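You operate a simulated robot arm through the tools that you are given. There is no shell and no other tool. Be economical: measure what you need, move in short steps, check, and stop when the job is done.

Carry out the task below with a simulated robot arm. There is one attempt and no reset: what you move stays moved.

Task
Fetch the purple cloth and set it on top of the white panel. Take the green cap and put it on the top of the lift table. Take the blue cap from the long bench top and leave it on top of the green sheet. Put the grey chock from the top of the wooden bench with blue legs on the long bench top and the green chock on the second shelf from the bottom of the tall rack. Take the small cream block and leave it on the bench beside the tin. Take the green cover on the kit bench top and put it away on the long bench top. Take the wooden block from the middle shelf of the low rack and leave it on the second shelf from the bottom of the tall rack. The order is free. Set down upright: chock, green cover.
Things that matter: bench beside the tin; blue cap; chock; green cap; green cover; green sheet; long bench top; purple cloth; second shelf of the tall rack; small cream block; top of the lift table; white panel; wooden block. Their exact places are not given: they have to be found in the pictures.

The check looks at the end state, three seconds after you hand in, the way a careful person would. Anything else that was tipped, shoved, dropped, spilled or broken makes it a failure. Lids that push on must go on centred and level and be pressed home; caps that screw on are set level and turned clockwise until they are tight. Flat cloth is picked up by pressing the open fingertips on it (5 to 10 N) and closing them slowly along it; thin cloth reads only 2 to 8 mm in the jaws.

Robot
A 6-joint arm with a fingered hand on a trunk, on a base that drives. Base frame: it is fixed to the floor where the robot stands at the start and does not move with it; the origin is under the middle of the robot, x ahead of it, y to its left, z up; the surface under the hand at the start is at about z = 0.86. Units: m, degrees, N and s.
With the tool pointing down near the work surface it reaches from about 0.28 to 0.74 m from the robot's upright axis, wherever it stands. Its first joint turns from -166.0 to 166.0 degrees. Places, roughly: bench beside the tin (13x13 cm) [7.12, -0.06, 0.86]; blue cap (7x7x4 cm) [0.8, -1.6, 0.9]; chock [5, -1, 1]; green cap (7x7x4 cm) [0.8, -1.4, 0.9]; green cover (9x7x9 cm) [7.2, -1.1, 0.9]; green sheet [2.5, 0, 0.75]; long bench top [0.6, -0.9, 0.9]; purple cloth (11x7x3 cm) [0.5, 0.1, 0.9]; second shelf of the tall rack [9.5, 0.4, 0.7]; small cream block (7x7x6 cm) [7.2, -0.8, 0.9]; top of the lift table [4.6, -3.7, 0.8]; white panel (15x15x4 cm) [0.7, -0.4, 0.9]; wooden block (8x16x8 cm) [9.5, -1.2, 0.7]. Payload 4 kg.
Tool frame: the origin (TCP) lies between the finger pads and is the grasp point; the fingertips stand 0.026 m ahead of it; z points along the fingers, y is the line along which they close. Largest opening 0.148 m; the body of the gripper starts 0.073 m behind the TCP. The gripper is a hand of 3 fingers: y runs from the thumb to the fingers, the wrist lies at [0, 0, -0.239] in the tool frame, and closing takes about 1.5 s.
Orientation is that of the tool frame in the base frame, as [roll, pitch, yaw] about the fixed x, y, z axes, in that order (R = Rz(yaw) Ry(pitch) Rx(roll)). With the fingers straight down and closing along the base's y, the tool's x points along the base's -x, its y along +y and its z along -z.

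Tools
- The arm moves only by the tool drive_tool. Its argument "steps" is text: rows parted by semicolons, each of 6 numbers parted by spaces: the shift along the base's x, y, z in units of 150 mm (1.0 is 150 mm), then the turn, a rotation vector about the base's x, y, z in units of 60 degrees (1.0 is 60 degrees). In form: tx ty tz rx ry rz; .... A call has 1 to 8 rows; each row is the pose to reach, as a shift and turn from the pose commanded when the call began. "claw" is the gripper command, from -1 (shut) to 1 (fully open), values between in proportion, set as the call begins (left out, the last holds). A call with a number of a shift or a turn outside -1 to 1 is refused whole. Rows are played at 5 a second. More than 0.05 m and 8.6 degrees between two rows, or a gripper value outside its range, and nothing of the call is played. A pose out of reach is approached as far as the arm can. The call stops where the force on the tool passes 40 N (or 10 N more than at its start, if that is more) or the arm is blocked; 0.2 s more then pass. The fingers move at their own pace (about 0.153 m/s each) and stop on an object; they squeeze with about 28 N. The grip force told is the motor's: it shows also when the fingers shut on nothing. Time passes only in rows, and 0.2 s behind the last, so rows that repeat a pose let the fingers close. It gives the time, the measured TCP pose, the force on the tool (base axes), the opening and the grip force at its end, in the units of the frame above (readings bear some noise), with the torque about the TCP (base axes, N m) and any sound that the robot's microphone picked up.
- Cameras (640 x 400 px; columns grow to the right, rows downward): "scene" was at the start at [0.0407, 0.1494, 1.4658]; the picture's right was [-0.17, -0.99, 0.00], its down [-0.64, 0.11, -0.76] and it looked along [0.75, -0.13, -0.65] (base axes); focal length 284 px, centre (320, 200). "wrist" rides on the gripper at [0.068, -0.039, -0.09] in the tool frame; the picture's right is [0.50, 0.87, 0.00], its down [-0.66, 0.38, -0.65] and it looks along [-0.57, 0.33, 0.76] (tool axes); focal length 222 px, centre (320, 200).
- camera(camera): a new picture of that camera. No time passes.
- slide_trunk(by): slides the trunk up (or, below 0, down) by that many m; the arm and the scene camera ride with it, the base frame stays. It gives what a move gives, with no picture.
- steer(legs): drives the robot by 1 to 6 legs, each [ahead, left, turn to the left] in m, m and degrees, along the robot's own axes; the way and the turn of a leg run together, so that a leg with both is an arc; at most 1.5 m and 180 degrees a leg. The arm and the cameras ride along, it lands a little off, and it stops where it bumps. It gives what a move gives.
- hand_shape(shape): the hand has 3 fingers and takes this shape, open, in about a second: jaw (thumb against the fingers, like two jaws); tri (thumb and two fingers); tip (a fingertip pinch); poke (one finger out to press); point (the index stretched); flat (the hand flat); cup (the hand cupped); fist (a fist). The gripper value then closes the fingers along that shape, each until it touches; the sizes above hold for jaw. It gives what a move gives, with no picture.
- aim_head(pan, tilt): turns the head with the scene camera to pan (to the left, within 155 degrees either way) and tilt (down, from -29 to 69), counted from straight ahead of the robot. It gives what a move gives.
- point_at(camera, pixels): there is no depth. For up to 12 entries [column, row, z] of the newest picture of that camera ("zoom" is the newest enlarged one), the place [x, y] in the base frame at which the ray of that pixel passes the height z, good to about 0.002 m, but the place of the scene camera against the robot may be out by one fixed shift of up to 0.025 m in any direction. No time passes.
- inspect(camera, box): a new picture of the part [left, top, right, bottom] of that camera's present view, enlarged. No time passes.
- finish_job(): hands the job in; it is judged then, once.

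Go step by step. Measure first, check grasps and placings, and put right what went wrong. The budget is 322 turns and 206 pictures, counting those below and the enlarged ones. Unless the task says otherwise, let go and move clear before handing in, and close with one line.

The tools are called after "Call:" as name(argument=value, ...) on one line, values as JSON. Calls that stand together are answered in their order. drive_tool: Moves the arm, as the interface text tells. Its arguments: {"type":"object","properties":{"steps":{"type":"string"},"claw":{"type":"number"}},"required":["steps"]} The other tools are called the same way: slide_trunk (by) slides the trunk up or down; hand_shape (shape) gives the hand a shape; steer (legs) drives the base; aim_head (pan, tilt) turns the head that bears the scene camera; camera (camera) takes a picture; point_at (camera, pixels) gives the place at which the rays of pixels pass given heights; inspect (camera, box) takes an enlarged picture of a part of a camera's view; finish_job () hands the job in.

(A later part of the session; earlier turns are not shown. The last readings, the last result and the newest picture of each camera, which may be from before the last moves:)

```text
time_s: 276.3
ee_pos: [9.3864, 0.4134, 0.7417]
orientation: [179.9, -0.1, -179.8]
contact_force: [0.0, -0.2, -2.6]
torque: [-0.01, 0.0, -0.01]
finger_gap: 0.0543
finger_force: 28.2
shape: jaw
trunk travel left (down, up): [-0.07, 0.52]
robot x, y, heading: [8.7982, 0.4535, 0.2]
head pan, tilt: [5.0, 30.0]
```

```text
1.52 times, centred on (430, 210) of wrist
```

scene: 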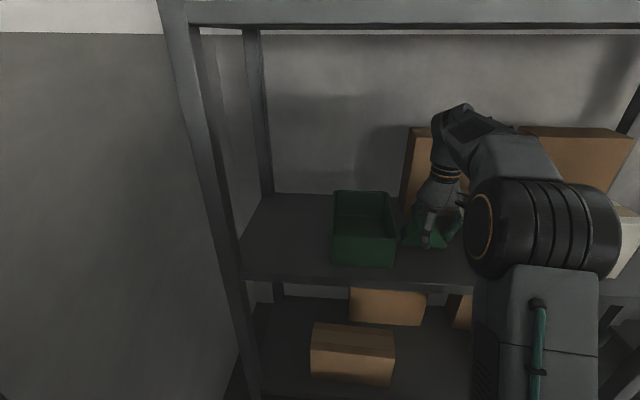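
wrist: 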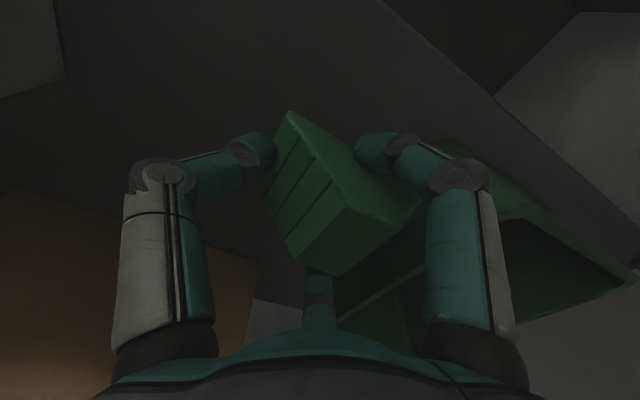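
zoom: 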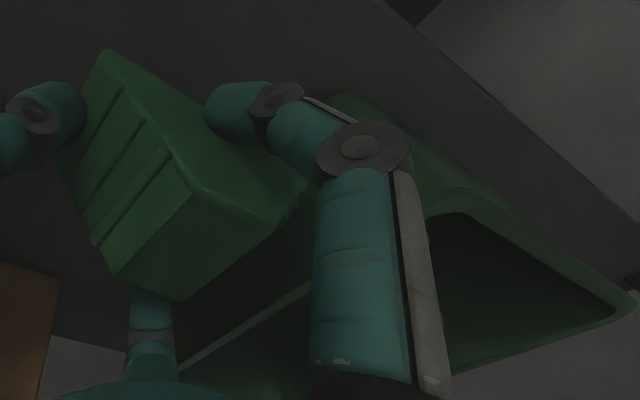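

The tray's rim looks close to the chock's end, so I'll shift 4 cm right, add 1.5 cm depth, then descend slowly.

Call:
drive_tool(steps="0.05 -0.15 0 0 0 0; 0.1 -0.27 0 0 0 0; 0.1 -0.27 -0.12 0 0 0; 0.1 -0.27 -0.24 0 0 0; 0.1 -0.27 -0.32 0 0 0; 0.1 -0.27 -0.32 0 0 0")

Call:
camera(camera="scene")

```text
time_s: 277.7
ee_pos: [9.4018, 0.3727, 0.6943]
orientation: [179.8, 0.0, -179.7]
contact_force: [-0.1, 1.8, -1.5]
torque: [-0.13, -0.01, 0.01]
finger_gap: 0.0541
finger_force: 27.7
shape: jaw
trunk travel left (down, up): [-0.07, 0.52]
robot x, y, heading: [8.7954, 0.4532, 0.1]
head pan, tilt: [5.0, 30.0]
```

```text
103 pictures are left
```

scene: 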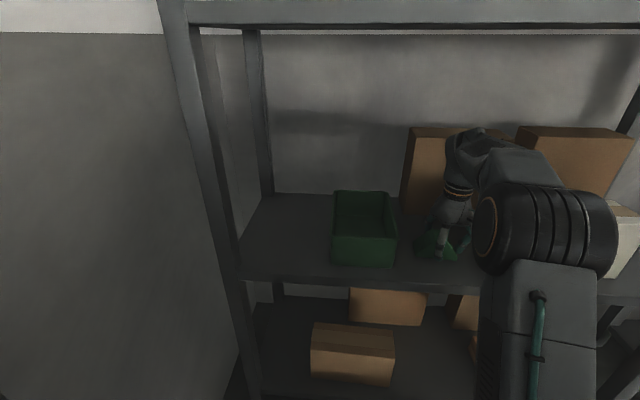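

Call:
drive_tool(steps="0 0 -0.013 0 0 0; 0 0 -0.026 0 0 0; 0 0 -0.039 0 0 0; 0 0 -0.039 0 0 0")

Call:
inspect(camera="scene", box=[380, 180, 520, 290])

```text
time_s: 278.7
ee_pos: [9.4012, 0.3714, 0.6912]
orientation: [179.9, 0.2, -179.7]
contact_force: [3.0, -5.4, 31.6]
torque: [-0.82, -0.01, 0.02]
finger_gap: 0.0561
finger_force: 28.1
shape: jaw
trunk travel left (down, up): [-0.07, 0.52]
robot x, y, heading: [8.7994, 0.4546, 0.2]
head pan, tilt: [5.0, 30.0]
```

```text
3.64 times, centred on (450, 235) of scene
```

zoom: 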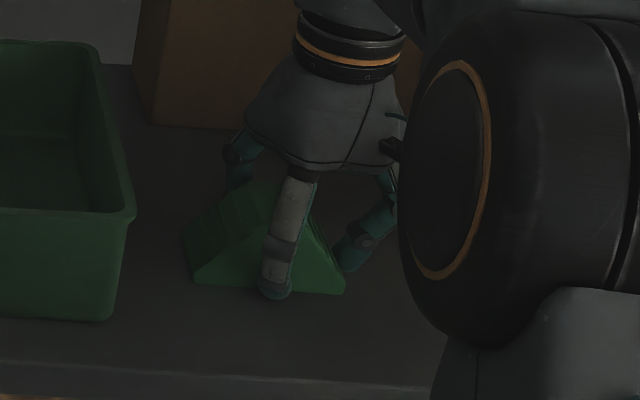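

The chock rests on the shelf at TCP z 0.691. I'll release and lift out.

Call:
drive_tool(steps="0 0 0.007 0 0 0; 0 0 0.007 0 0 0; 0 0 0.007 0 0 0; 0 0 0.007 0 0 0; 0 0 0.007 0 0 0", claw=0.4)

Call:
drive_tool(steps="0 0 0.08 0 0 0; 0 0 0.25 0 0 0; 0 0 0.45 0 0 0; 0 0 0.55 0 0 0; -0.3 0 0.55 0 0 0; -0.6 0 0.55 0 0 0; -0.9 0 0.55 0 0 0; -1 0 0.55 0 0 0")

Call:
camera(camera="wrist")

Call:
camera(camera="scene")

```text
time_s: 279.9
ee_pos: [9.4019, 0.373, 0.6895]
orientation: [179.9, -0.1, -179.7]
contact_force: [-0.2, 0.8, -0.2]
torque: [0.01, 0.01, 0.0]
finger_gap: 0.1035
finger_force: 0.1
shape: jaw
trunk travel left (down, up): [-0.07, 0.52]
robot x, y, heading: [8.7973, 0.454, -0.1]
head pan, tilt: [5.0, 30.0]
```

```text
time_s: 281.7
ee_pos: [9.2522, 0.3723, 0.7708]
orientation: [179.9, -0.1, -179.7]
contact_force: [0.2, -0.2, -0.7]
torque: [0.03, -0.03, -0.02]
finger_gap: 0.1031
finger_force: 0.1
shape: jaw
trunk travel left (down, up): [-0.07, 0.52]
robot x, y, heading: [8.7968, 0.4603, 0.2]
head pan, tilt: [5.0, 30.0]
```

```text
101 pictures are left
```

wrist: 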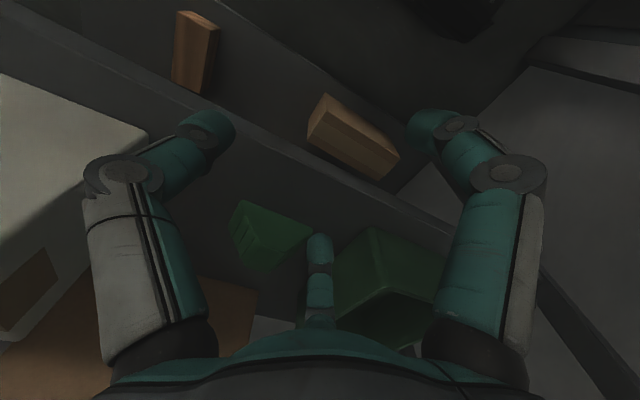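

```text
100 pictures are left
```

scene: 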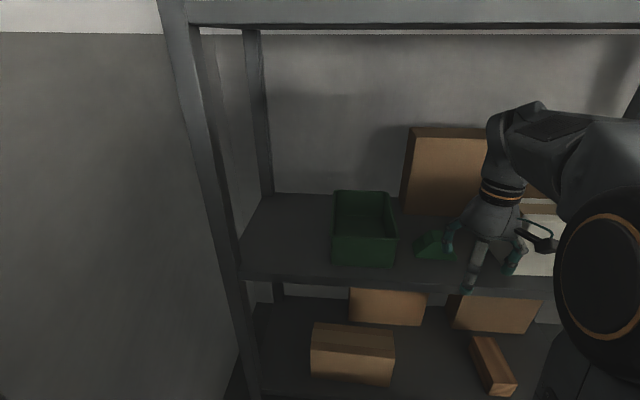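

The chock is upright on the shelf. I'll measure the remaining free space from the wrist view.

Call:
point_at(camera="wrist", pixels=[[240, 202, 0.66], [314, 230, 0.66], [235, 225, 0.66], [340, 180, 0.655], [148, 135, 0.8], [371, 226, 0.75], [445, 250, 0.75]])

Call:
inspect(camera="wrist", box=[0, 60, 460, 340])

```text
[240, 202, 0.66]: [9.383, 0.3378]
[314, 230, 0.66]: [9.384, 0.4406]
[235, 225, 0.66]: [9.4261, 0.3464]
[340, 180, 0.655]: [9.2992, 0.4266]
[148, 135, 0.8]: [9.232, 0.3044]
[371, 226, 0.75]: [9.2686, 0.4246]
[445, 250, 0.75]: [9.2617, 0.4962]
```

```text
1.39 times, centred on (230, 200) of wrist
```

zoom: 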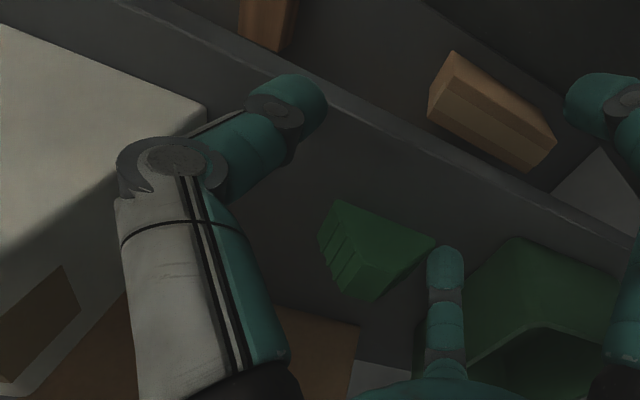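

Left of the tray there is about 20 cm free for the block. Next I'll back off and strafe to the block on the low rack.

Call:
steer(legs=[[-0.25, 0, 0], [0, -1.4, 0], [0, -0.15, 0]])

Call:
aim_head(pan=5, tilt=25)

Call:
camera(camera="scene")

Call:
camera(camera="wrist")

```text
time_s: 291.1
ee_pos: [8.9677, -1.2061, 0.7708]
orientation: [179.9, -0.1, 177.5]
contact_force: [0.5, 0.1, 0.6]
torque: [0.0, 0.01, -0.02]
finger_gap: 0.1032
finger_force: 0.1
shape: jaw
trunk travel left (down, up): [-0.07, 0.52]
robot x, y, heading: [8.5181, -1.1027, -2.6]
head pan, tilt: [5.0, 30.0]
```

```text
time_s: 291.8
ee_pos: [8.9676, -1.2068, 0.7711]
orientation: [179.8, -0.1, 177.6]
contact_force: [0.3, 0.2, 0.5]
torque: [-0.01, 0.0, 0.0]
finger_gap: 0.1035
finger_force: 0.1
shape: jaw
trunk travel left (down, up): [-0.07, 0.52]
robot x, y, heading: [8.5146, -1.1026, -2.8]
head pan, tilt: [5.0, 25.0]
```

```text
98 pictures are left
```

scene: 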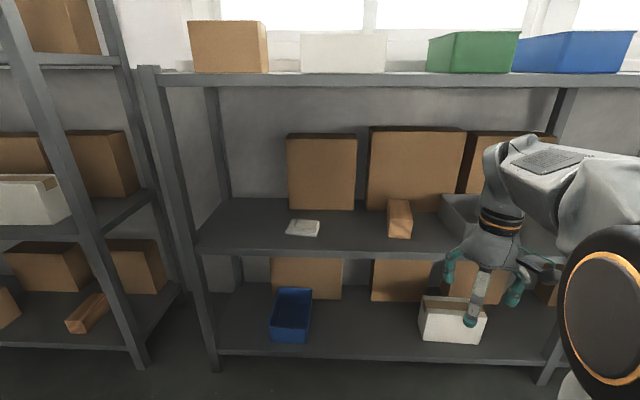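

```text
97 pictures are left
```

wrist: 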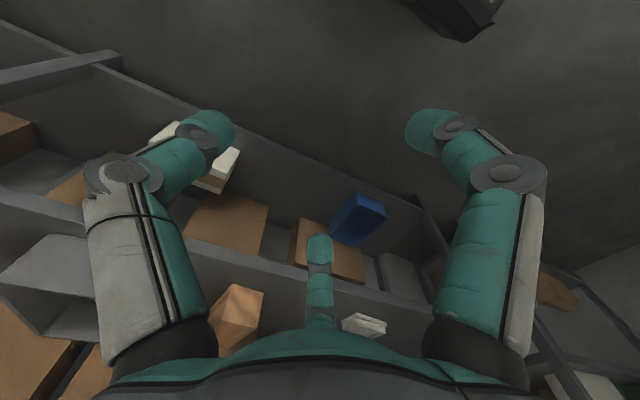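

Call:
point_at(camera="scene", pixels=[[389, 237, 0.64], [412, 239, 0.64], [388, 201, 0.71], [410, 201, 0.71], [350, 255, 0.64], [390, 237, 0.6], [350, 255, 0.6], [216, 370, 0], [430, 86, 1.06], [300, 235, 0.64], [440, 212, 0.64]])

Call:
inspect(camera="scene", box=[280, 150, 500, 290])

```text
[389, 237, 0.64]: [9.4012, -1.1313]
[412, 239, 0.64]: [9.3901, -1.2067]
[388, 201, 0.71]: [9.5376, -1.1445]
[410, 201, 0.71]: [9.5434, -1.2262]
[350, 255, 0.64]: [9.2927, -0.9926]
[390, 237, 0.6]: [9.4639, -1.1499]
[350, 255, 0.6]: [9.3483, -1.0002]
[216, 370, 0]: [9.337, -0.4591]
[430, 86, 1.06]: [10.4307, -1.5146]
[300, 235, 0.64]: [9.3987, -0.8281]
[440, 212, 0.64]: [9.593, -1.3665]
```

```text
2.86 times, centred on (390, 220) of scene
```

zoom: 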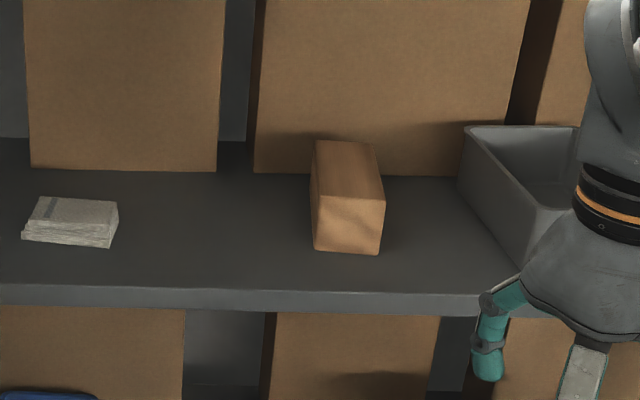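

The block is 16 cm deep in x and about 7 cm wide, set ~8 cm back from the shelf edge. I'll turn the hand so the fingers straddle its sides and the thumb faces its front.

Call:
drive_tool(steps="0 0 0 0 0 -0.12; 0 0 0 0 0 -0.24; 0 0 0 0 0 -0.36; 0 0 0 0 0 -0.48; 0 0 0 0 0 -0.6; 0 0 0 0 0 -0.73", claw=0.9)

Call:
drive_tool(steps="0 0 0 0 0 -0.12; 0 0 0 0 0 -0.24; 0 0 0 0 0 -0.36; 0 0 0 0 0 -0.48; 0 0 0 0 0 -0.6; 0 0 0 0 0 -0.73")

Call:
steer(legs=[[0.2, 0, 2.7]])

Call:
camera(camera="wrist")

Call:
camera(camera="scene")

```text
time_s: 293.2
ee_pos: [8.9663, -1.2078, 0.7704]
orientation: [179.8, -0.1, 133.6]
contact_force: [0.5, 0.0, 1.2]
torque: [0.01, -0.02, -0.01]
finger_gap: 0.1404
finger_force: 0.2
shape: jaw
trunk travel left (down, up): [-0.07, 0.52]
robot x, y, heading: [8.518, -1.1039, -2.6]
head pan, tilt: [5.0, 25.0]
```

```text
time_s: 294.6
ee_pos: [8.9682, -1.2076, 0.7705]
orientation: [179.9, -0.1, 89.7]
contact_force: [0.2, 0.2, -0.2]
torque: [0.0, -0.01, -0.04]
finger_gap: 0.1404
finger_force: 0.1
shape: jaw
trunk travel left (down, up): [-0.07, 0.52]
robot x, y, heading: [8.5208, -1.1015, -2.6]
head pan, tilt: [5.0, 25.0]
```

```text
time_s: 296.2
ee_pos: [9.1675, -1.1913, 0.7717]
orientation: [179.9, -0.2, 92.6]
contact_force: [0.2, 0.5, 1.2]
torque: [-0.01, 0.01, -0.01]
finger_gap: 0.1405
finger_force: 0.1
shape: jaw
trunk travel left (down, up): [-0.07, 0.52]
robot x, y, heading: [8.7127, -1.1085, 0.1]
head pan, tilt: [5.0, 25.0]
```

```text
95 pictures are left
```

wrist: 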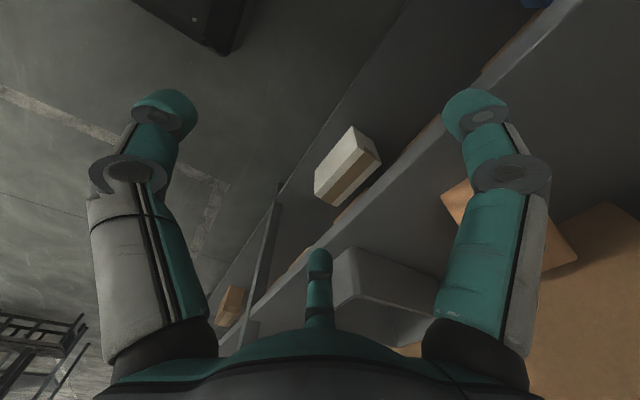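

```text
94 pictures are left
```

scene: 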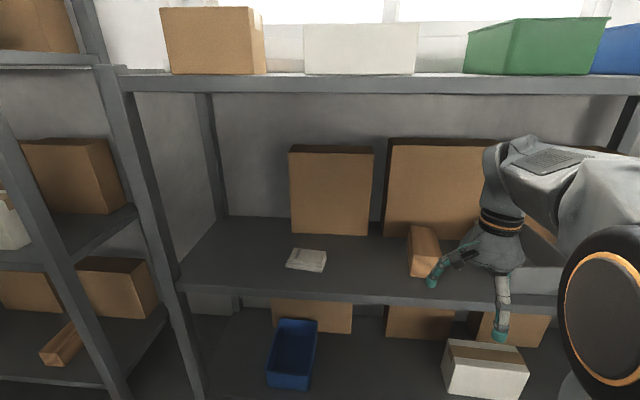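

Call:
point_at(camera="wrist", pixels=[[400, 165, 0.62], [400, 165, 0.65], [440, 196, 0.65], [448, 218, 0.65], [578, 258, 0.65], [440, 196, 0.72], [575, 255, 0.72], [545, 270, 0.72]])

Call:
inspect(camera="wrist", box=[380, 60, 640, 300])

```text
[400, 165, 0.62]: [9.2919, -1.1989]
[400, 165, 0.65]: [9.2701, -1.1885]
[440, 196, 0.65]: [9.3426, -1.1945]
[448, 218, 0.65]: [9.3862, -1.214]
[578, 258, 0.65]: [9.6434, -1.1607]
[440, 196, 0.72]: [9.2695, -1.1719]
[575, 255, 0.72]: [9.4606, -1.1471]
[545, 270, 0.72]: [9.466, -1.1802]
```

```text
1.67 times, centred on (510, 180) of wrist
```

zoom: 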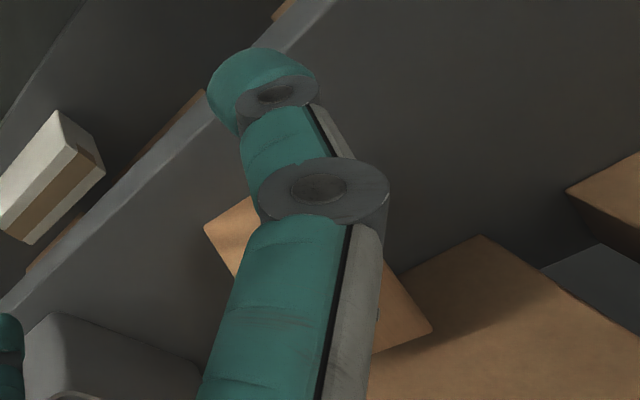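

The block's front-right bottom corner is at about (9.363,-1.205), so its centreline is y≈-1.168. I'll drive ahead 0.1 m, lower slightly, and go in over the block.

Call:
steer(legs=[[0.1, 0.02, -2]])

Call:
camera(camera="wrist")

```text
time_s: 297.3
ee_pos: [9.2644, -1.1882, 0.7709]
orientation: [179.9, -0.1, 90.5]
contact_force: [0.0, -1.0, 0.5]
torque: [0.0, 0.02, -0.02]
finger_gap: 0.1408
finger_force: 0.0
shape: jaw
trunk travel left (down, up): [-0.07, 0.52]
robot x, y, heading: [8.813, -1.088, -1.8]
head pan, tilt: [5.0, 25.0]
```

```text
92 pictures are left
```

wrist: 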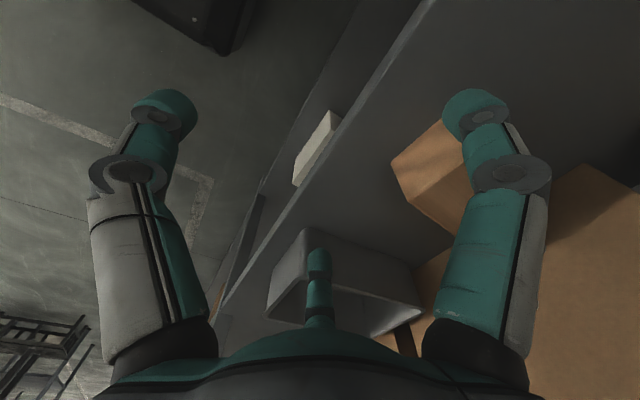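

Call:
point_at(camera="wrist", pixels=[[391, 165, 0.63], [391, 165, 0.66], [444, 120, 0.63], [444, 120, 0.66], [407, 203, 0.7], [407, 203, 0.72], [460, 237, 0.7], [350, 100, 0.63], [350, 100, 0.66]])

Call:
inspect(camera="wrist", box=[370, 90, 570, 250])

```text
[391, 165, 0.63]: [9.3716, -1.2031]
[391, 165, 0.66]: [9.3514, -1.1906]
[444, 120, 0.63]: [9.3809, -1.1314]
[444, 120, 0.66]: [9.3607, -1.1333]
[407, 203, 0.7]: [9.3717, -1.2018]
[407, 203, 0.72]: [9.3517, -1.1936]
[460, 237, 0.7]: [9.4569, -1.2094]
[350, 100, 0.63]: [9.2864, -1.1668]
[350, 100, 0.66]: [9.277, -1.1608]
```

```text
2.50 times, centred on (470, 170) of wrist
```

zoom: 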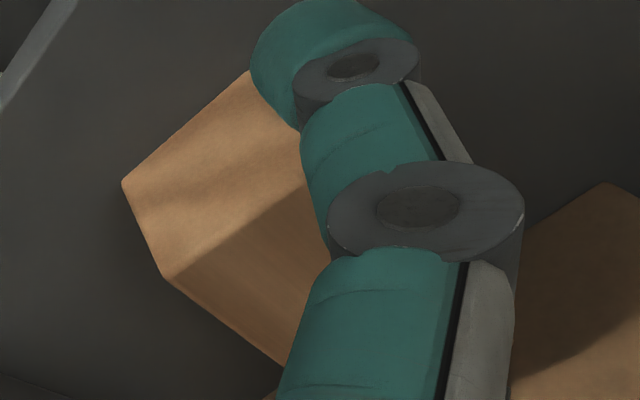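

The geometry fits a shelf at z≈0.625 and a block top at ≈0.70. I'll enter to TCP (9.414,-1.165) at z 0.755, then check.

Call:
drive_tool(steps="0 0.08 -0.05 0 0 0; 0.25 0.15 -0.1 0 0 0; 0.5 0.15 -0.1 0 0 0; 0.75 0.15 -0.1 0 0 0; 1 0.15 -0.1 0 0 0; 1 0.15 -0.1 0 0 0")

Call:
camera(camera="wrist")

Call:
camera(camera="scene")

```text
time_s: 298.7
ee_pos: [9.413, -1.1643, 0.756]
orientation: [179.9, -0.1, 90.5]
contact_force: [0.2, 0.8, 0.5]
torque: [-0.01, -0.01, -0.01]
finger_gap: 0.1404
finger_force: 0.1
shape: jaw
trunk travel left (down, up): [-0.07, 0.52]
robot x, y, heading: [8.8141, -1.0899, -1.8]
head pan, tilt: [5.0, 25.0]
```

```text
90 pictures are left
```

wrist: 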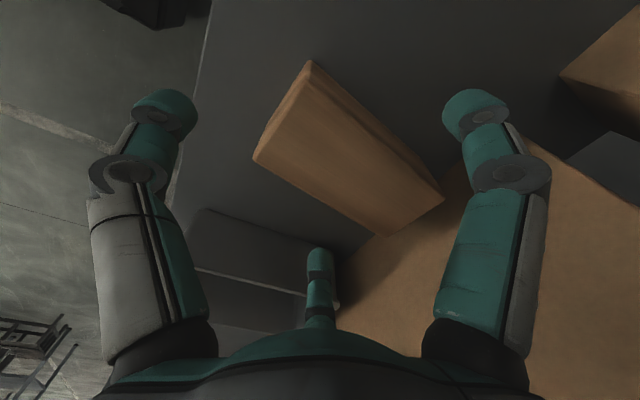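

```text
89 pictures are left
```

scene: 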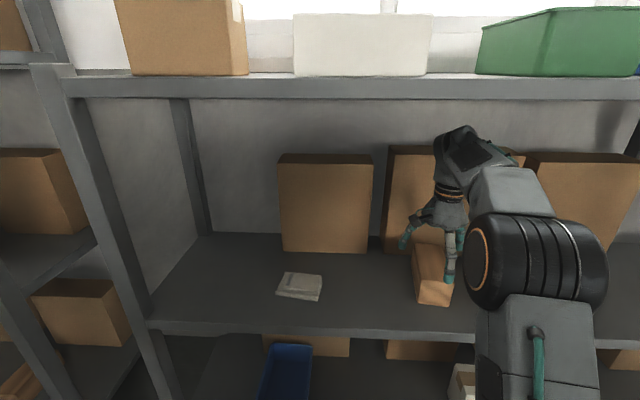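

The hand is in with clearance above. The block top is seen at (253,157)-(309,62)-(382,237), so I'll measure its axis.

Call:
point_at(camera="wrist", pixels=[[309, 62, 0.7], [253, 157, 0.7], [382, 237, 0.7], [432, 190, 0.7], [309, 62, 0.63], [444, 200, 0.63]])

Call:
inspect(camera="wrist", box=[230, 40, 470, 250])

```text
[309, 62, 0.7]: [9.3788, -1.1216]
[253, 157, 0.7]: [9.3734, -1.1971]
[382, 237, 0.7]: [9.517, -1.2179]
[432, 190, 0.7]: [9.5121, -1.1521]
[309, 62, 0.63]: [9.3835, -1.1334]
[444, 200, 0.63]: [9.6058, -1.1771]
```

```text
1.90 times, centred on (350, 145) of wrist
```

zoom: 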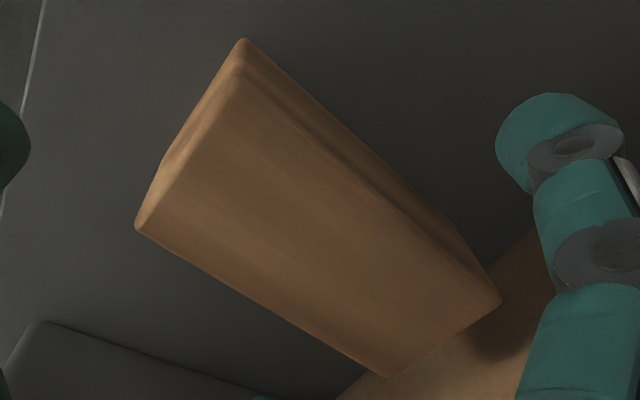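

Call:
point_at(camera="zoom", pixels=[[243, 70, 0.7], [137, 228, 0.7], [383, 378, 0.7], [500, 297, 0.7]])

```text
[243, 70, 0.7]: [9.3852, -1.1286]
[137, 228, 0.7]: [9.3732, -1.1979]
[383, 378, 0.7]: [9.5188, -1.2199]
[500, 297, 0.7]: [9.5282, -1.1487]
```

The block is turned about -8°. I'll match it, centre, and descend.

Call:
drive_tool(steps="0.02 -0.015 0 0 0 -0.07; 0.04 -0.033 0 0 0 -0.14; 0.04 -0.033 -0.2 0 0 -0.14; 0.04 -0.033 -0.4 0 0 -0.14; 0.04 -0.033 -0.52 0 0 -0.14; 0.04 -0.033 -0.57 0 0 -0.14; 0.04 -0.033 -0.57 0 0 -0.14")

Call:
camera(camera="wrist")

```text
time_s: 300.3
ee_pos: [9.4191, -1.1712, 0.6709]
orientation: [179.9, 0.0, 82.1]
contact_force: [0.2, -0.4, -0.3]
torque: [-0.02, 0.01, -0.01]
finger_gap: 0.1406
finger_force: 0.0
shape: jaw
trunk travel left (down, up): [-0.07, 0.52]
robot x, y, heading: [8.8109, -1.0905, -2.0]
head pan, tilt: [5.0, 25.0]
```

```text
87 pictures are left
```

wrist: 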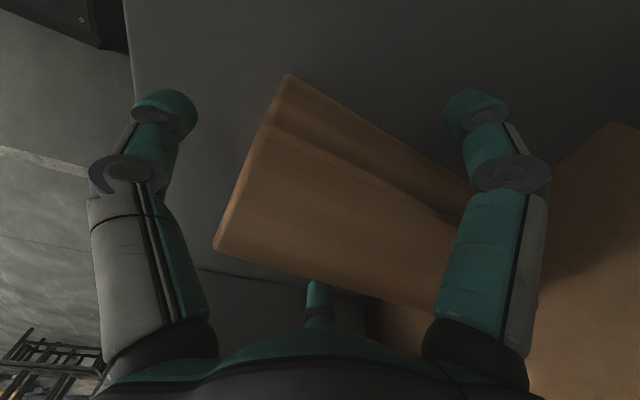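

Fingers straddle the block without contact. I'll close and lift a little.

Call:
drive_tool(steps="0 0 0 0 0 0; 0 0 0 0 0 0; 0 0 0 0 0 0; 0 0 0 0 0 0; 0 0 0 0 0 0; 0 0 0 0 0 0; 0 0 0 0 0 0; 0 0 0 0 0 0", claw=-1)

Call:
drive_tool(steps="0 0 0.1 0 0 0; 0 0 0.25 0 0 0; 0 0 0.4 0 0 0; 0 0 0.4 0 0 0")

Call:
camera(camera="wrist")

Call:
camera(camera="scene")

```text
time_s: 302.1
ee_pos: [9.4191, -1.1709, 0.6707]
orientation: [179.9, -0.1, 82.1]
contact_force: [0.5, 1.1, -0.1]
torque: [0.0, 0.07, 0.0]
finger_gap: 0.0774
finger_force: 27.9
shape: jaw
trunk travel left (down, up): [-0.07, 0.52]
robot x, y, heading: [8.8135, -1.0881, -2.0]
head pan, tilt: [5.0, 25.0]
```

```text
time_s: 303.1
ee_pos: [9.4188, -1.1726, 0.7304]
orientation: [179.9, -0.1, 82.1]
contact_force: [0.0, 0.8, -3.7]
torque: [0.04, 0.1, 0.01]
finger_gap: 0.0772
finger_force: 28.5
shape: jaw
trunk travel left (down, up): [-0.07, 0.52]
robot x, y, heading: [8.811, -1.0898, -2.0]
head pan, tilt: [5.0, 25.0]
```

```text
86 pictures are left
```

wrist: 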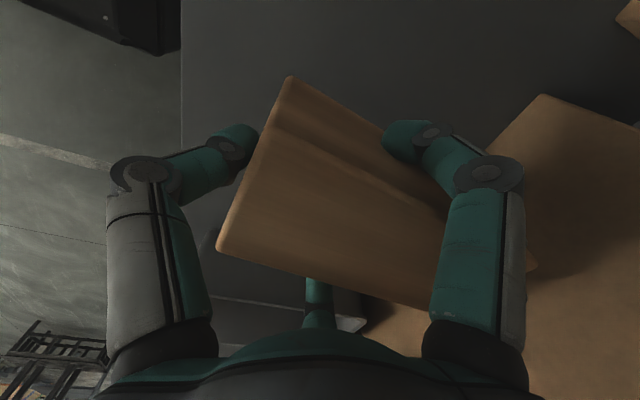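

```text
85 pictures are left
```

scene: 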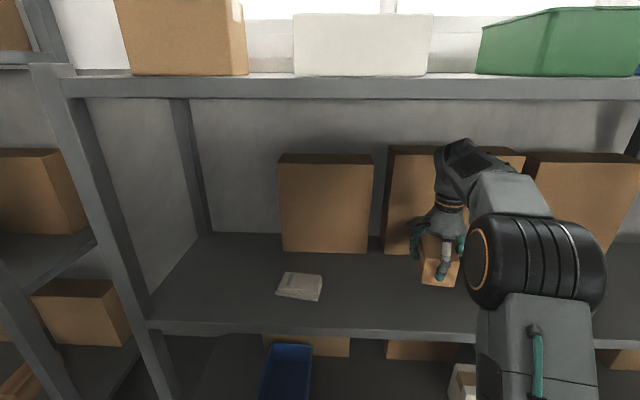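

Held. I'll retract, back out, and go to the tall rack's left part.

Call:
drive_tool(steps="-0.3 0 0 0 0 0; -0.6 0 0 0 0 0; -0.9 0 0 0 0 0; -1 0 0 0 0 0")

Call:
steer(legs=[[-0.35, 0, 0], [0, 1.4, 2], [0, 0.4, 0]])

Call:
camera(camera="scene")

Call:
camera(camera="wrist")

```text
time_s: 304.1
ee_pos: [9.2713, -1.1714, 0.7309]
orientation: [179.9, -0.1, 82.1]
contact_force: [0.5, 0.3, -3.8]
torque: [0.04, 0.17, 0.01]
finger_gap: 0.077
finger_force: 27.8
shape: jaw
trunk travel left (down, up): [-0.07, 0.52]
robot x, y, heading: [8.8128, -1.0903, -1.8]
head pan, tilt: [5.0, 25.0]
```

```text
time_s: 315.0
ee_pos: [8.9705, 0.6328, 0.7298]
orientation: [-180.0, 0.0, 83.1]
contact_force: [0.1, -0.1, -4.5]
torque: [-0.01, 0.14, -0.02]
finger_gap: 0.0767
finger_force: 28.5
shape: jaw
trunk travel left (down, up): [-0.07, 0.52]
robot x, y, heading: [8.5107, 0.7082, -1.2]
head pan, tilt: [5.0, 25.0]
```

```text
84 pictures are left
```

scene: 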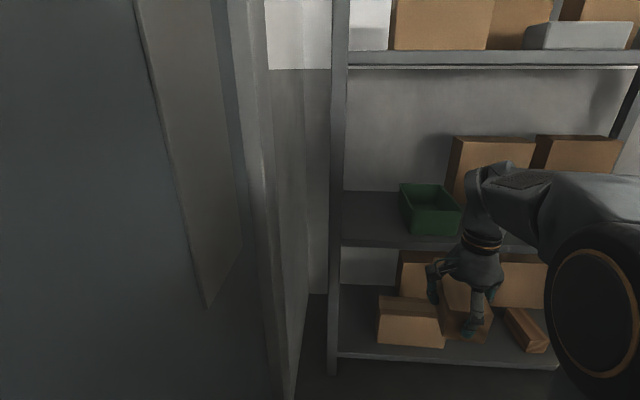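

```text
83 pictures are left
```

wrist: 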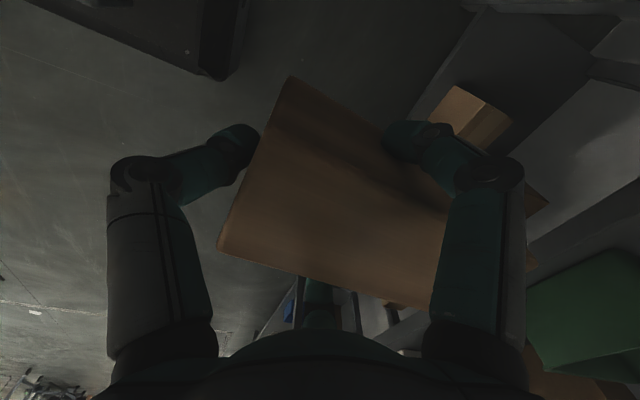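

Call:
point_at(camera="scene", pixels=[[346, 240, 0.64], [408, 231, 0.64], [401, 186, 0.72], [345, 195, 0.64], [407, 206, 0.72], [370, 242, 0.64]])

Call:
inspect(camera="scene", box=[310, 160, 510, 285])

```text
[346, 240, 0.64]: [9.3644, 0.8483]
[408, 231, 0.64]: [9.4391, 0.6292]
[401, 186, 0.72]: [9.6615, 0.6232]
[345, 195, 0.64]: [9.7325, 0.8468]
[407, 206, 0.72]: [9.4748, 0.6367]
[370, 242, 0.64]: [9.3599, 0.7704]
```

```text
3.20 times, centred on (410, 222) of scene
```

zoom: 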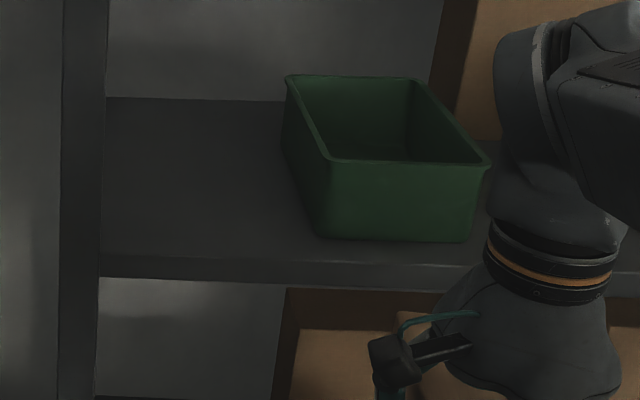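

The free bay is about y 0.61–0.83. I'll straighten the block, centre it on y≈0.725, raise to z 0.76, and drive closer.

Call:
drive_tool(steps="0 0.15 0.1 0 0 0.06; 0 0.35 0.2 0 0 0.115; 0 0.61 0.2 0 0 0.115; 0 0.61 0.2 0 0 0.115")

Call:
steer(legs=[[0.26, 0, 1.2]])

Call:
camera(camera="scene")

Call:
camera(camera="wrist")

```text
time_s: 316.0
ee_pos: [8.9714, 0.7248, 0.7596]
orientation: [179.9, -0.1, 90.0]
contact_force: [-0.4, 0.6, -3.6]
torque: [0.02, 0.2, 0.0]
finger_gap: 0.0767
finger_force: 27.9
shape: jaw
trunk travel left (down, up): [-0.07, 0.52]
robot x, y, heading: [8.5086, 0.7091, -1.2]
head pan, tilt: [5.0, 25.0]
```

```text
time_s: 317.9
ee_pos: [9.233, 0.7341, 0.7588]
orientation: [179.9, -0.1, 91.3]
contact_force: [0.5, -1.0, -4.7]
torque: [0.01, 0.21, -0.02]
finger_gap: 0.0766
finger_force: 28.4
shape: jaw
trunk travel left (down, up): [-0.07, 0.52]
robot x, y, heading: [8.7721, 0.7068, 0.1]
head pan, tilt: [5.0, 25.0]
```

```text
81 pictures are left
```

scene: 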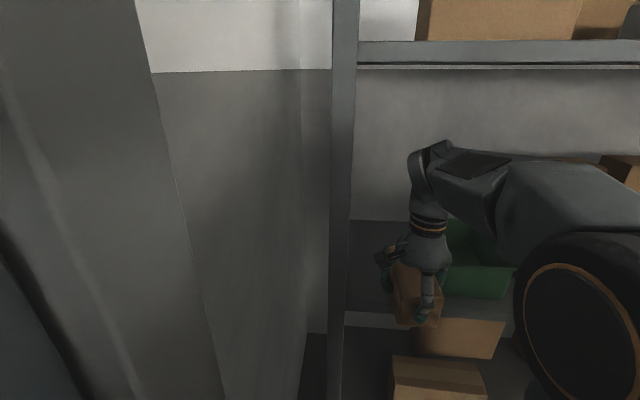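

```text
80 pictures are left
```

wrist: 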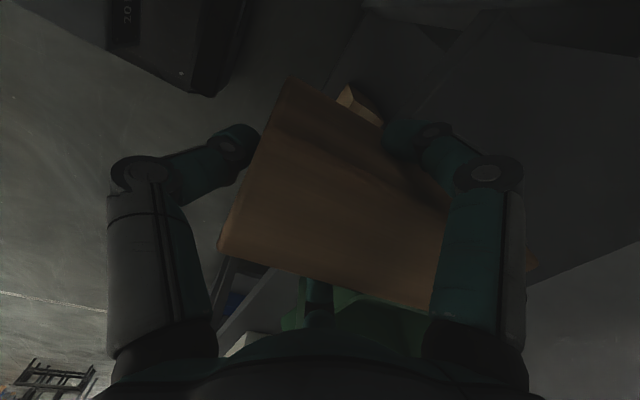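

Call:
inspect(camera="scene", box=[340, 190, 540, 340])

Call:
inspect(camera="wrist", box=[220, 200, 460, 340])

```text
2.67 times, centred on (440, 265) of scene
```

zoom: 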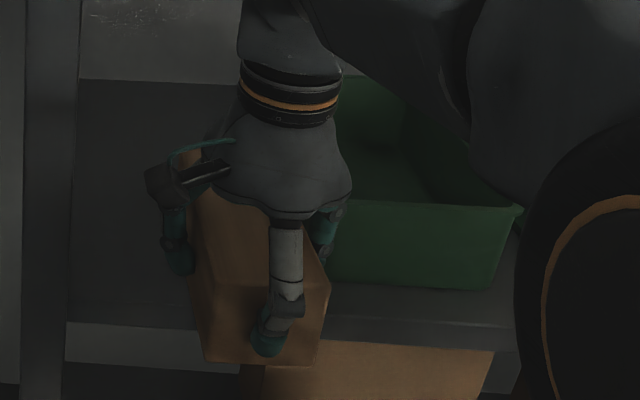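

```text
2.67 times, centred on (340, 270) of wrist
```

zoom: 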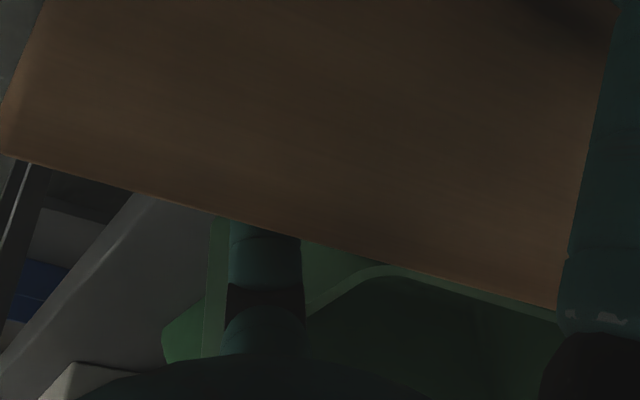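

The tray's left rim is at y≈0.63–0.66, so I'll shift 1 cm left and insert.

Call:
drive_tool(steps="0 0.08 0 0 0 0; 0.3 0.08 0 0 0 -0.02; 0.6 0.08 0 0 0 -0.02; 0.9 0.08 0 0 0 -0.02; 1 0.08 0 0 0 -0.02; 1 0.08 0 0 0 -0.02")

Call:
inspect(camera="scene", box=[320, 120, 580, 320])

Call:
camera(camera="wrist")

```text
time_s: 319.3
ee_pos: [9.3861, 0.7434, 0.7584]
orientation: [179.9, -0.1, 90.0]
contact_force: [-0.6, -0.1, -4.5]
torque: [-0.02, 0.13, 0.01]
finger_gap: 0.0768
finger_force: 28.2
shape: jaw
trunk travel left (down, up): [-0.07, 0.52]
robot x, y, heading: [8.7725, 0.7066, 0.1]
head pan, tilt: [5.0, 25.0]
```

```text
2.00 times, centred on (450, 220) of scene
```

zoom: 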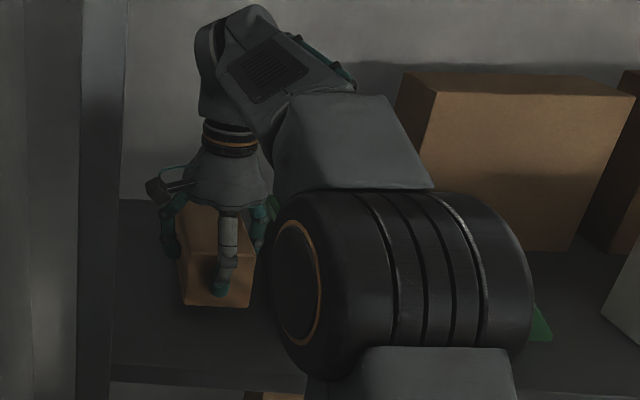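

```text
76 pictures are left
```

wrist: 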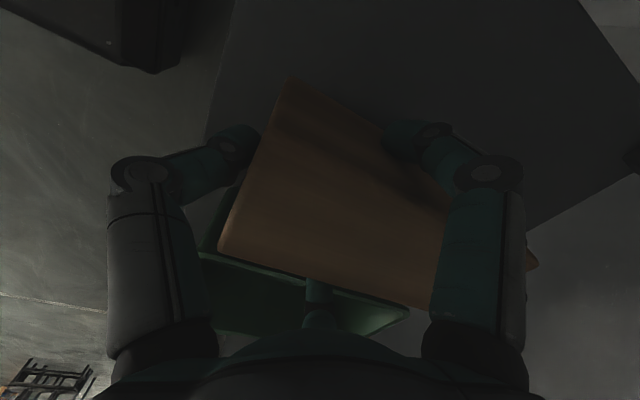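

Call:
point_at(camera="wrist", pixels=[[205, 256, 0.75], [400, 305, 0.75], [300, 283, 0.75], [233, 190, 0.75], [205, 256, 0.72]])

Call:
inspect(camera="wrist", box=[170, 160, 450, 350])

```text
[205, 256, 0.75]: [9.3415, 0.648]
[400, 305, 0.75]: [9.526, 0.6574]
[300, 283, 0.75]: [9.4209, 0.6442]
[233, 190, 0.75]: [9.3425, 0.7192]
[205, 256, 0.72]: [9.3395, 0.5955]
```

```text
2.11 times, centred on (310, 255) of wrist
```

zoom: 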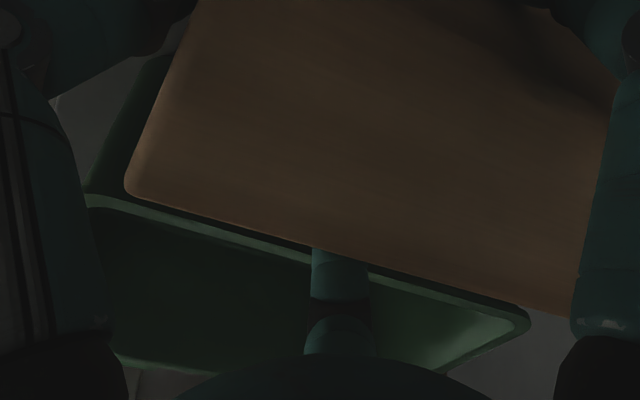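

The tray rim's left edge is at y≈0.647, leaving about 4 cm to the finger. I'll descend.

Call:
drive_tool(steps="0 0 -0.1 0 0 0; 0 0 -0.2 0 0 0; 0 0 -0.27 0 0 0; 0 0 -0.29 0 0 0; 0 0 -0.31 0 0 0; 0 0 -0.33 0 0 0; 0 0 -0.35 0 0 0; 0 0 -0.35 0 0 0")

```text
time_s: 321.1
ee_pos: [9.3841, 0.7456, 0.7092]
orientation: [179.7, 0.0, 90.0]
contact_force: [0.7, 0.3, 17.1]
torque: [-0.04, -0.03, 0.01]
finger_gap: 0.0764
finger_force: 27.7
shape: jaw
trunk travel left (down, up): [-0.07, 0.52]
robot x, y, heading: [8.7719, 0.704, 0.4]
head pan, tilt: [5.0, 25.0]
```

Contact of 17 N and centred. I'll release and lift out.

Call:
drive_tool(steps="0 0 0 0 0 0; 0 0 0 0 0 0; 0 0 0 0 0 0; 0 0 0 0 0 0; 0 0 0 0 0 0", claw=0.38)

Call:
drive_tool(steps="0 0 0.1 0 0 0; 0 0 0.25 0 0 0; 0 0 0.35 0 0 0; -0.3 0 0.35 0 0 0; -0.6 0 0.35 0 0 0; -0.9 0 0.35 0 0 0; -1 0 0.35 0 0 0")

Call:
camera(camera="scene")

```text
time_s: 322.3
ee_pos: [9.3845, 0.7448, 0.7081]
orientation: [179.9, -0.2, 90.1]
contact_force: [-0.7, 0.7, -0.8]
torque: [0.01, 0.02, -0.01]
finger_gap: 0.1016
finger_force: 0.0
shape: jaw
trunk travel left (down, up): [-0.07, 0.52]
robot x, y, heading: [8.7731, 0.7045, 0.3]
head pan, tilt: [5.0, 25.0]
```

```text
time_s: 323.9
ee_pos: [9.2336, 0.7468, 0.7597]
orientation: [179.9, -0.1, 90.0]
contact_force: [0.0, -0.3, -0.1]
torque: [-0.02, 0.0, -0.01]
finger_gap: 0.1017
finger_force: 0.0
shape: jaw
trunk travel left (down, up): [-0.07, 0.52]
robot x, y, heading: [8.776, 0.7034, 0.3]
head pan, tilt: [5.0, 25.0]
```

```text
74 pictures are left
```

scene: 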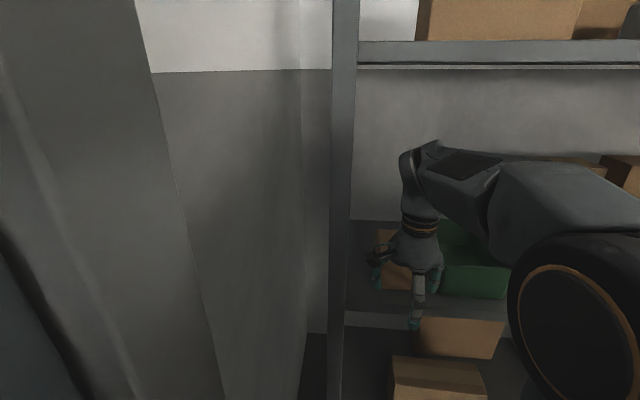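

The wooden block stays on the shelf. I'll back off, raise the trunk, and turn to face the kit bench.

Call:
steer(legs=[[-0.35, 0, 0], [0, -0.9, 0]])

Call:
slide_trunk(by=0.33)

Call:
steer(legs=[[0, 0, 90], [0, 0, 89]])

Call:
aim_head(pan=5, tilt=35)

Call:
camera(camera="scene")

```text
time_s: 330.6
ee_pos: [8.8808, -0.1717, 0.759]
orientation: [179.9, 0.0, 89.5]
contact_force: [-0.2, -0.1, 0.1]
torque: [-0.01, 0.0, 0.01]
finger_gap: 0.1019
finger_force: 0.0
shape: jaw
trunk travel left (down, up): [-0.07, 0.52]
robot x, y, heading: [8.4227, -0.2075, -0.4]
head pan, tilt: [5.0, 25.0]
```

```text
time_s: 333.8
ee_pos: [8.8798, -0.1716, 1.0899]
orientation: [179.9, -0.1, 89.4]
contact_force: [0.6, -0.2, -0.7]
torque: [-0.02, 0.02, -0.02]
finger_gap: 0.102
finger_force: 0.0
shape: jaw
trunk travel left (down, up): [-0.4, 0.19]
robot x, y, heading: [8.4186, -0.2069, -0.4]
head pan, tilt: [5.0, 25.0]
```

```text
time_s: 341.8
ee_pos: [7.9607, -0.2273, 1.0898]
orientation: [179.8, -0.1, -92.8]
contact_force: [0.9, -0.7, -0.3]
torque: [0.0, 0.01, -0.01]
finger_gap: 0.1019
finger_force: 0.1
shape: jaw
trunk travel left (down, up): [-0.4, 0.19]
robot x, y, heading: [8.4195, -0.2077, 177.2]
head pan, tilt: [5.0, 25.0]
```

```text
time_s: 342.5
ee_pos: [7.959, -0.2267, 1.0893]
orientation: [179.8, -0.1, -92.9]
contact_force: [0.1, 0.1, 0.1]
torque: [-0.03, -0.02, -0.02]
finger_gap: 0.1017
finger_force: 0.0
shape: jaw
trunk travel left (down, up): [-0.4, 0.19]
robot x, y, heading: [8.4228, -0.2086, 177.4]
head pan, tilt: [5.0, 35.0]
```

```text
73 pictures are left
```

scene: 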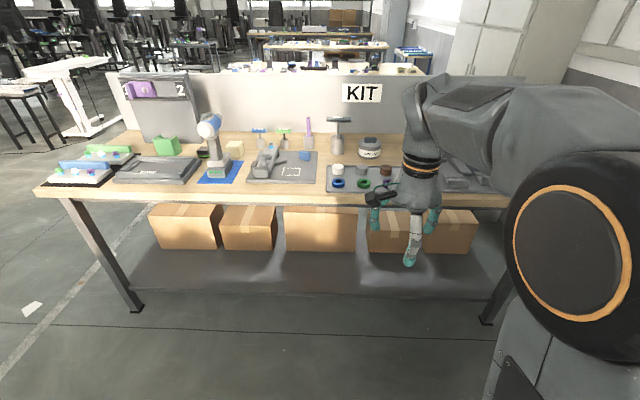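

Call:
inspect(camera="scene", box=[120, 100, 420, 200])

Call:
inspect(camera="scene", box=[320, 110, 450, 200])

Call:
point_at(camera="scene", pixels=[[167, 154, 0.86], [235, 155, 0.86], [370, 158, 0.86], [120, 195, 0.86], [132, 310, 0]])

```text
2.13 times, centred on (270, 150) of scene
```

zoom: 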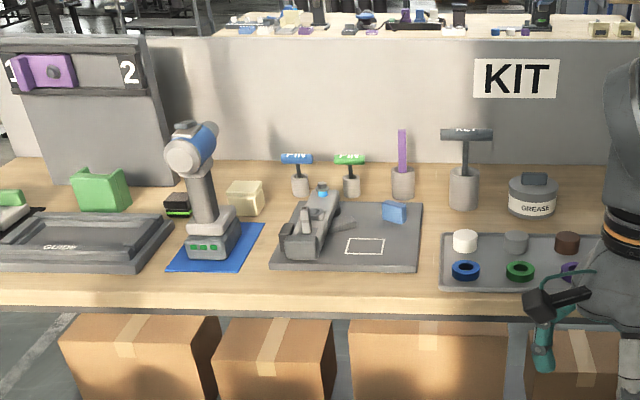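

```text
4.44 times, centred on (385, 155) of scene
```

zoom: 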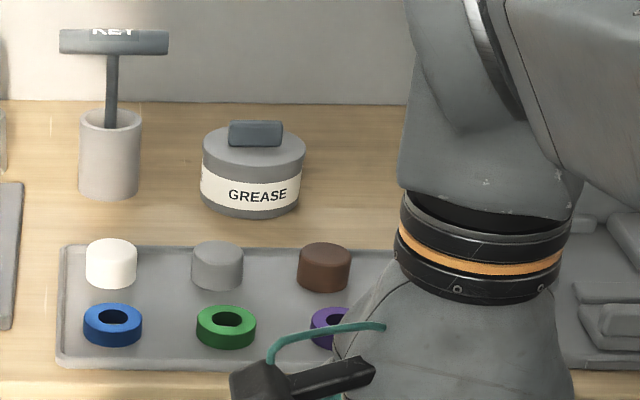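

```text
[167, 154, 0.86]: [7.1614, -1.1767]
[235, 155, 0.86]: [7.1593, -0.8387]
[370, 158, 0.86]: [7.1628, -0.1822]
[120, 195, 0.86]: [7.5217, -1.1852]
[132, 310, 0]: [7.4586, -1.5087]
```

The tin is at about (7.17,-0.18), the target spot is beside it at (7.12,-0.06), the cream block is at ≈(7.17,-0.84), and the green cover is at ≈(7.17,-1.18). I'll go to the cream block first.

Call:
steer(legs=[[0, 0.42, 2.7], [0.48, 0, 0]])

Call:
aim_head(pan=15, tilt=45)

Call:
camera(camera="scene")

Call:
camera(camera="wrist")

```text
time_s: 347.6
ee_pos: [7.4727, -0.6952, 1.0895]
orientation: [179.9, -0.2, -89.1]
contact_force: [-0.1, -0.7, 0.4]
torque: [0.02, 0.0, 0.03]
finger_gap: 0.1019
finger_force: 0.0
shape: jaw
trunk travel left (down, up): [-0.4, 0.19]
robot x, y, heading: [7.9316, -0.6458, -178.8]
head pan, tilt: [5.0, 35.0]
```

```text
time_s: 348.3
ee_pos: [7.4728, -0.6946, 1.089]
orientation: [179.8, -0.1, -89.1]
contact_force: [0.1, 0.3, 0.1]
torque: [0.06, 0.01, -0.01]
finger_gap: 0.1018
finger_force: 0.1
shape: jaw
trunk travel left (down, up): [-0.4, 0.19]
robot x, y, heading: [7.9312, -0.6443, -178.5]
head pan, tilt: [15.0, 45.0]
```

```text
70 pictures are left
```

scene: 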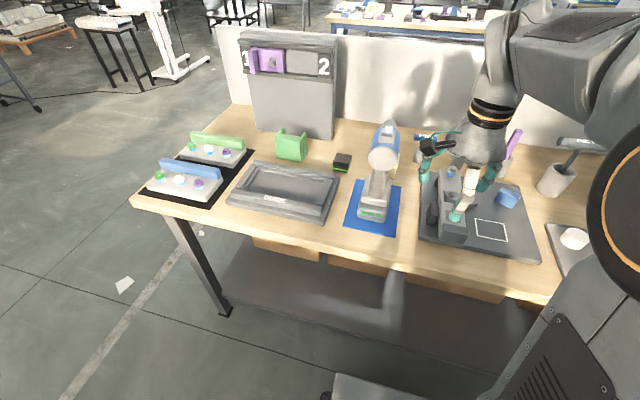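

```text
69 pictures are left
```

wrist: 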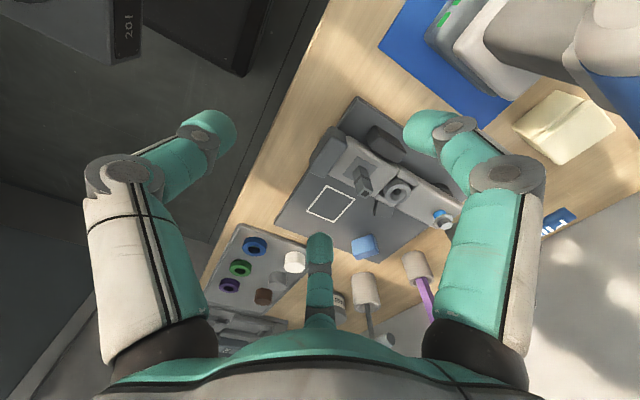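

Call:
point_at(camera="wrist", pixels=[[558, 90, 0.915], [616, 127, 0.915], [567, 163, 0.915], [512, 123, 0.915], [510, 128, 0.86], [545, 75, 0.87], [500, 125, 0.86]])

Call:
inspect(camera="wrist", box=[440, 0, 640, 200])

Call:
inspect(camera="scene", box=[320, 100, 460, 240])

```text
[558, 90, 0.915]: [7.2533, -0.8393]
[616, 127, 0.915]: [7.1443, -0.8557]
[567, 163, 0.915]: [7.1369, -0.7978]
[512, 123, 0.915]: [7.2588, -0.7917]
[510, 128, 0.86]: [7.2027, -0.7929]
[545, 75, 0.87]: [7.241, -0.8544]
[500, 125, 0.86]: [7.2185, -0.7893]
```

```text
2.00 times, centred on (540, 100) of wrist
```

zoom: 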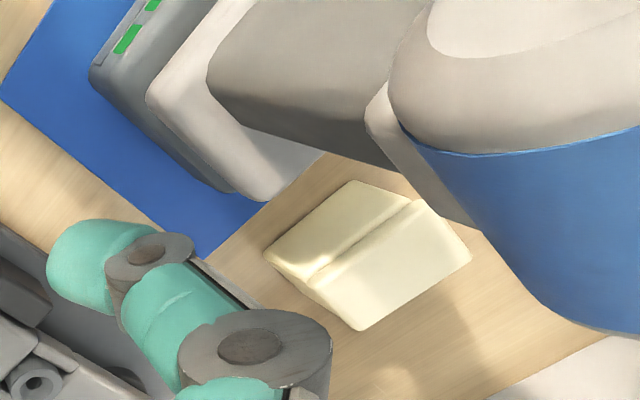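

```text
2.86 times, centred on (390, 170) of scene
```

zoom: 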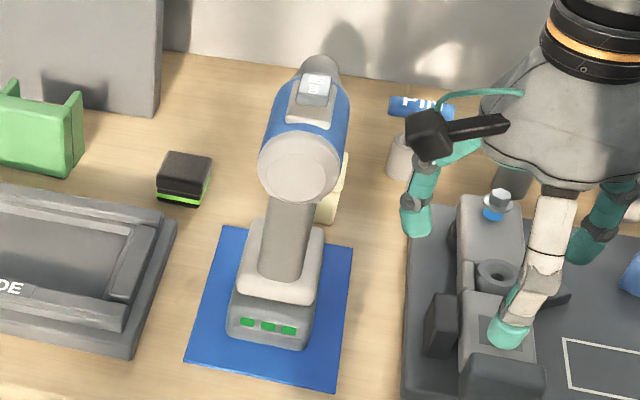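

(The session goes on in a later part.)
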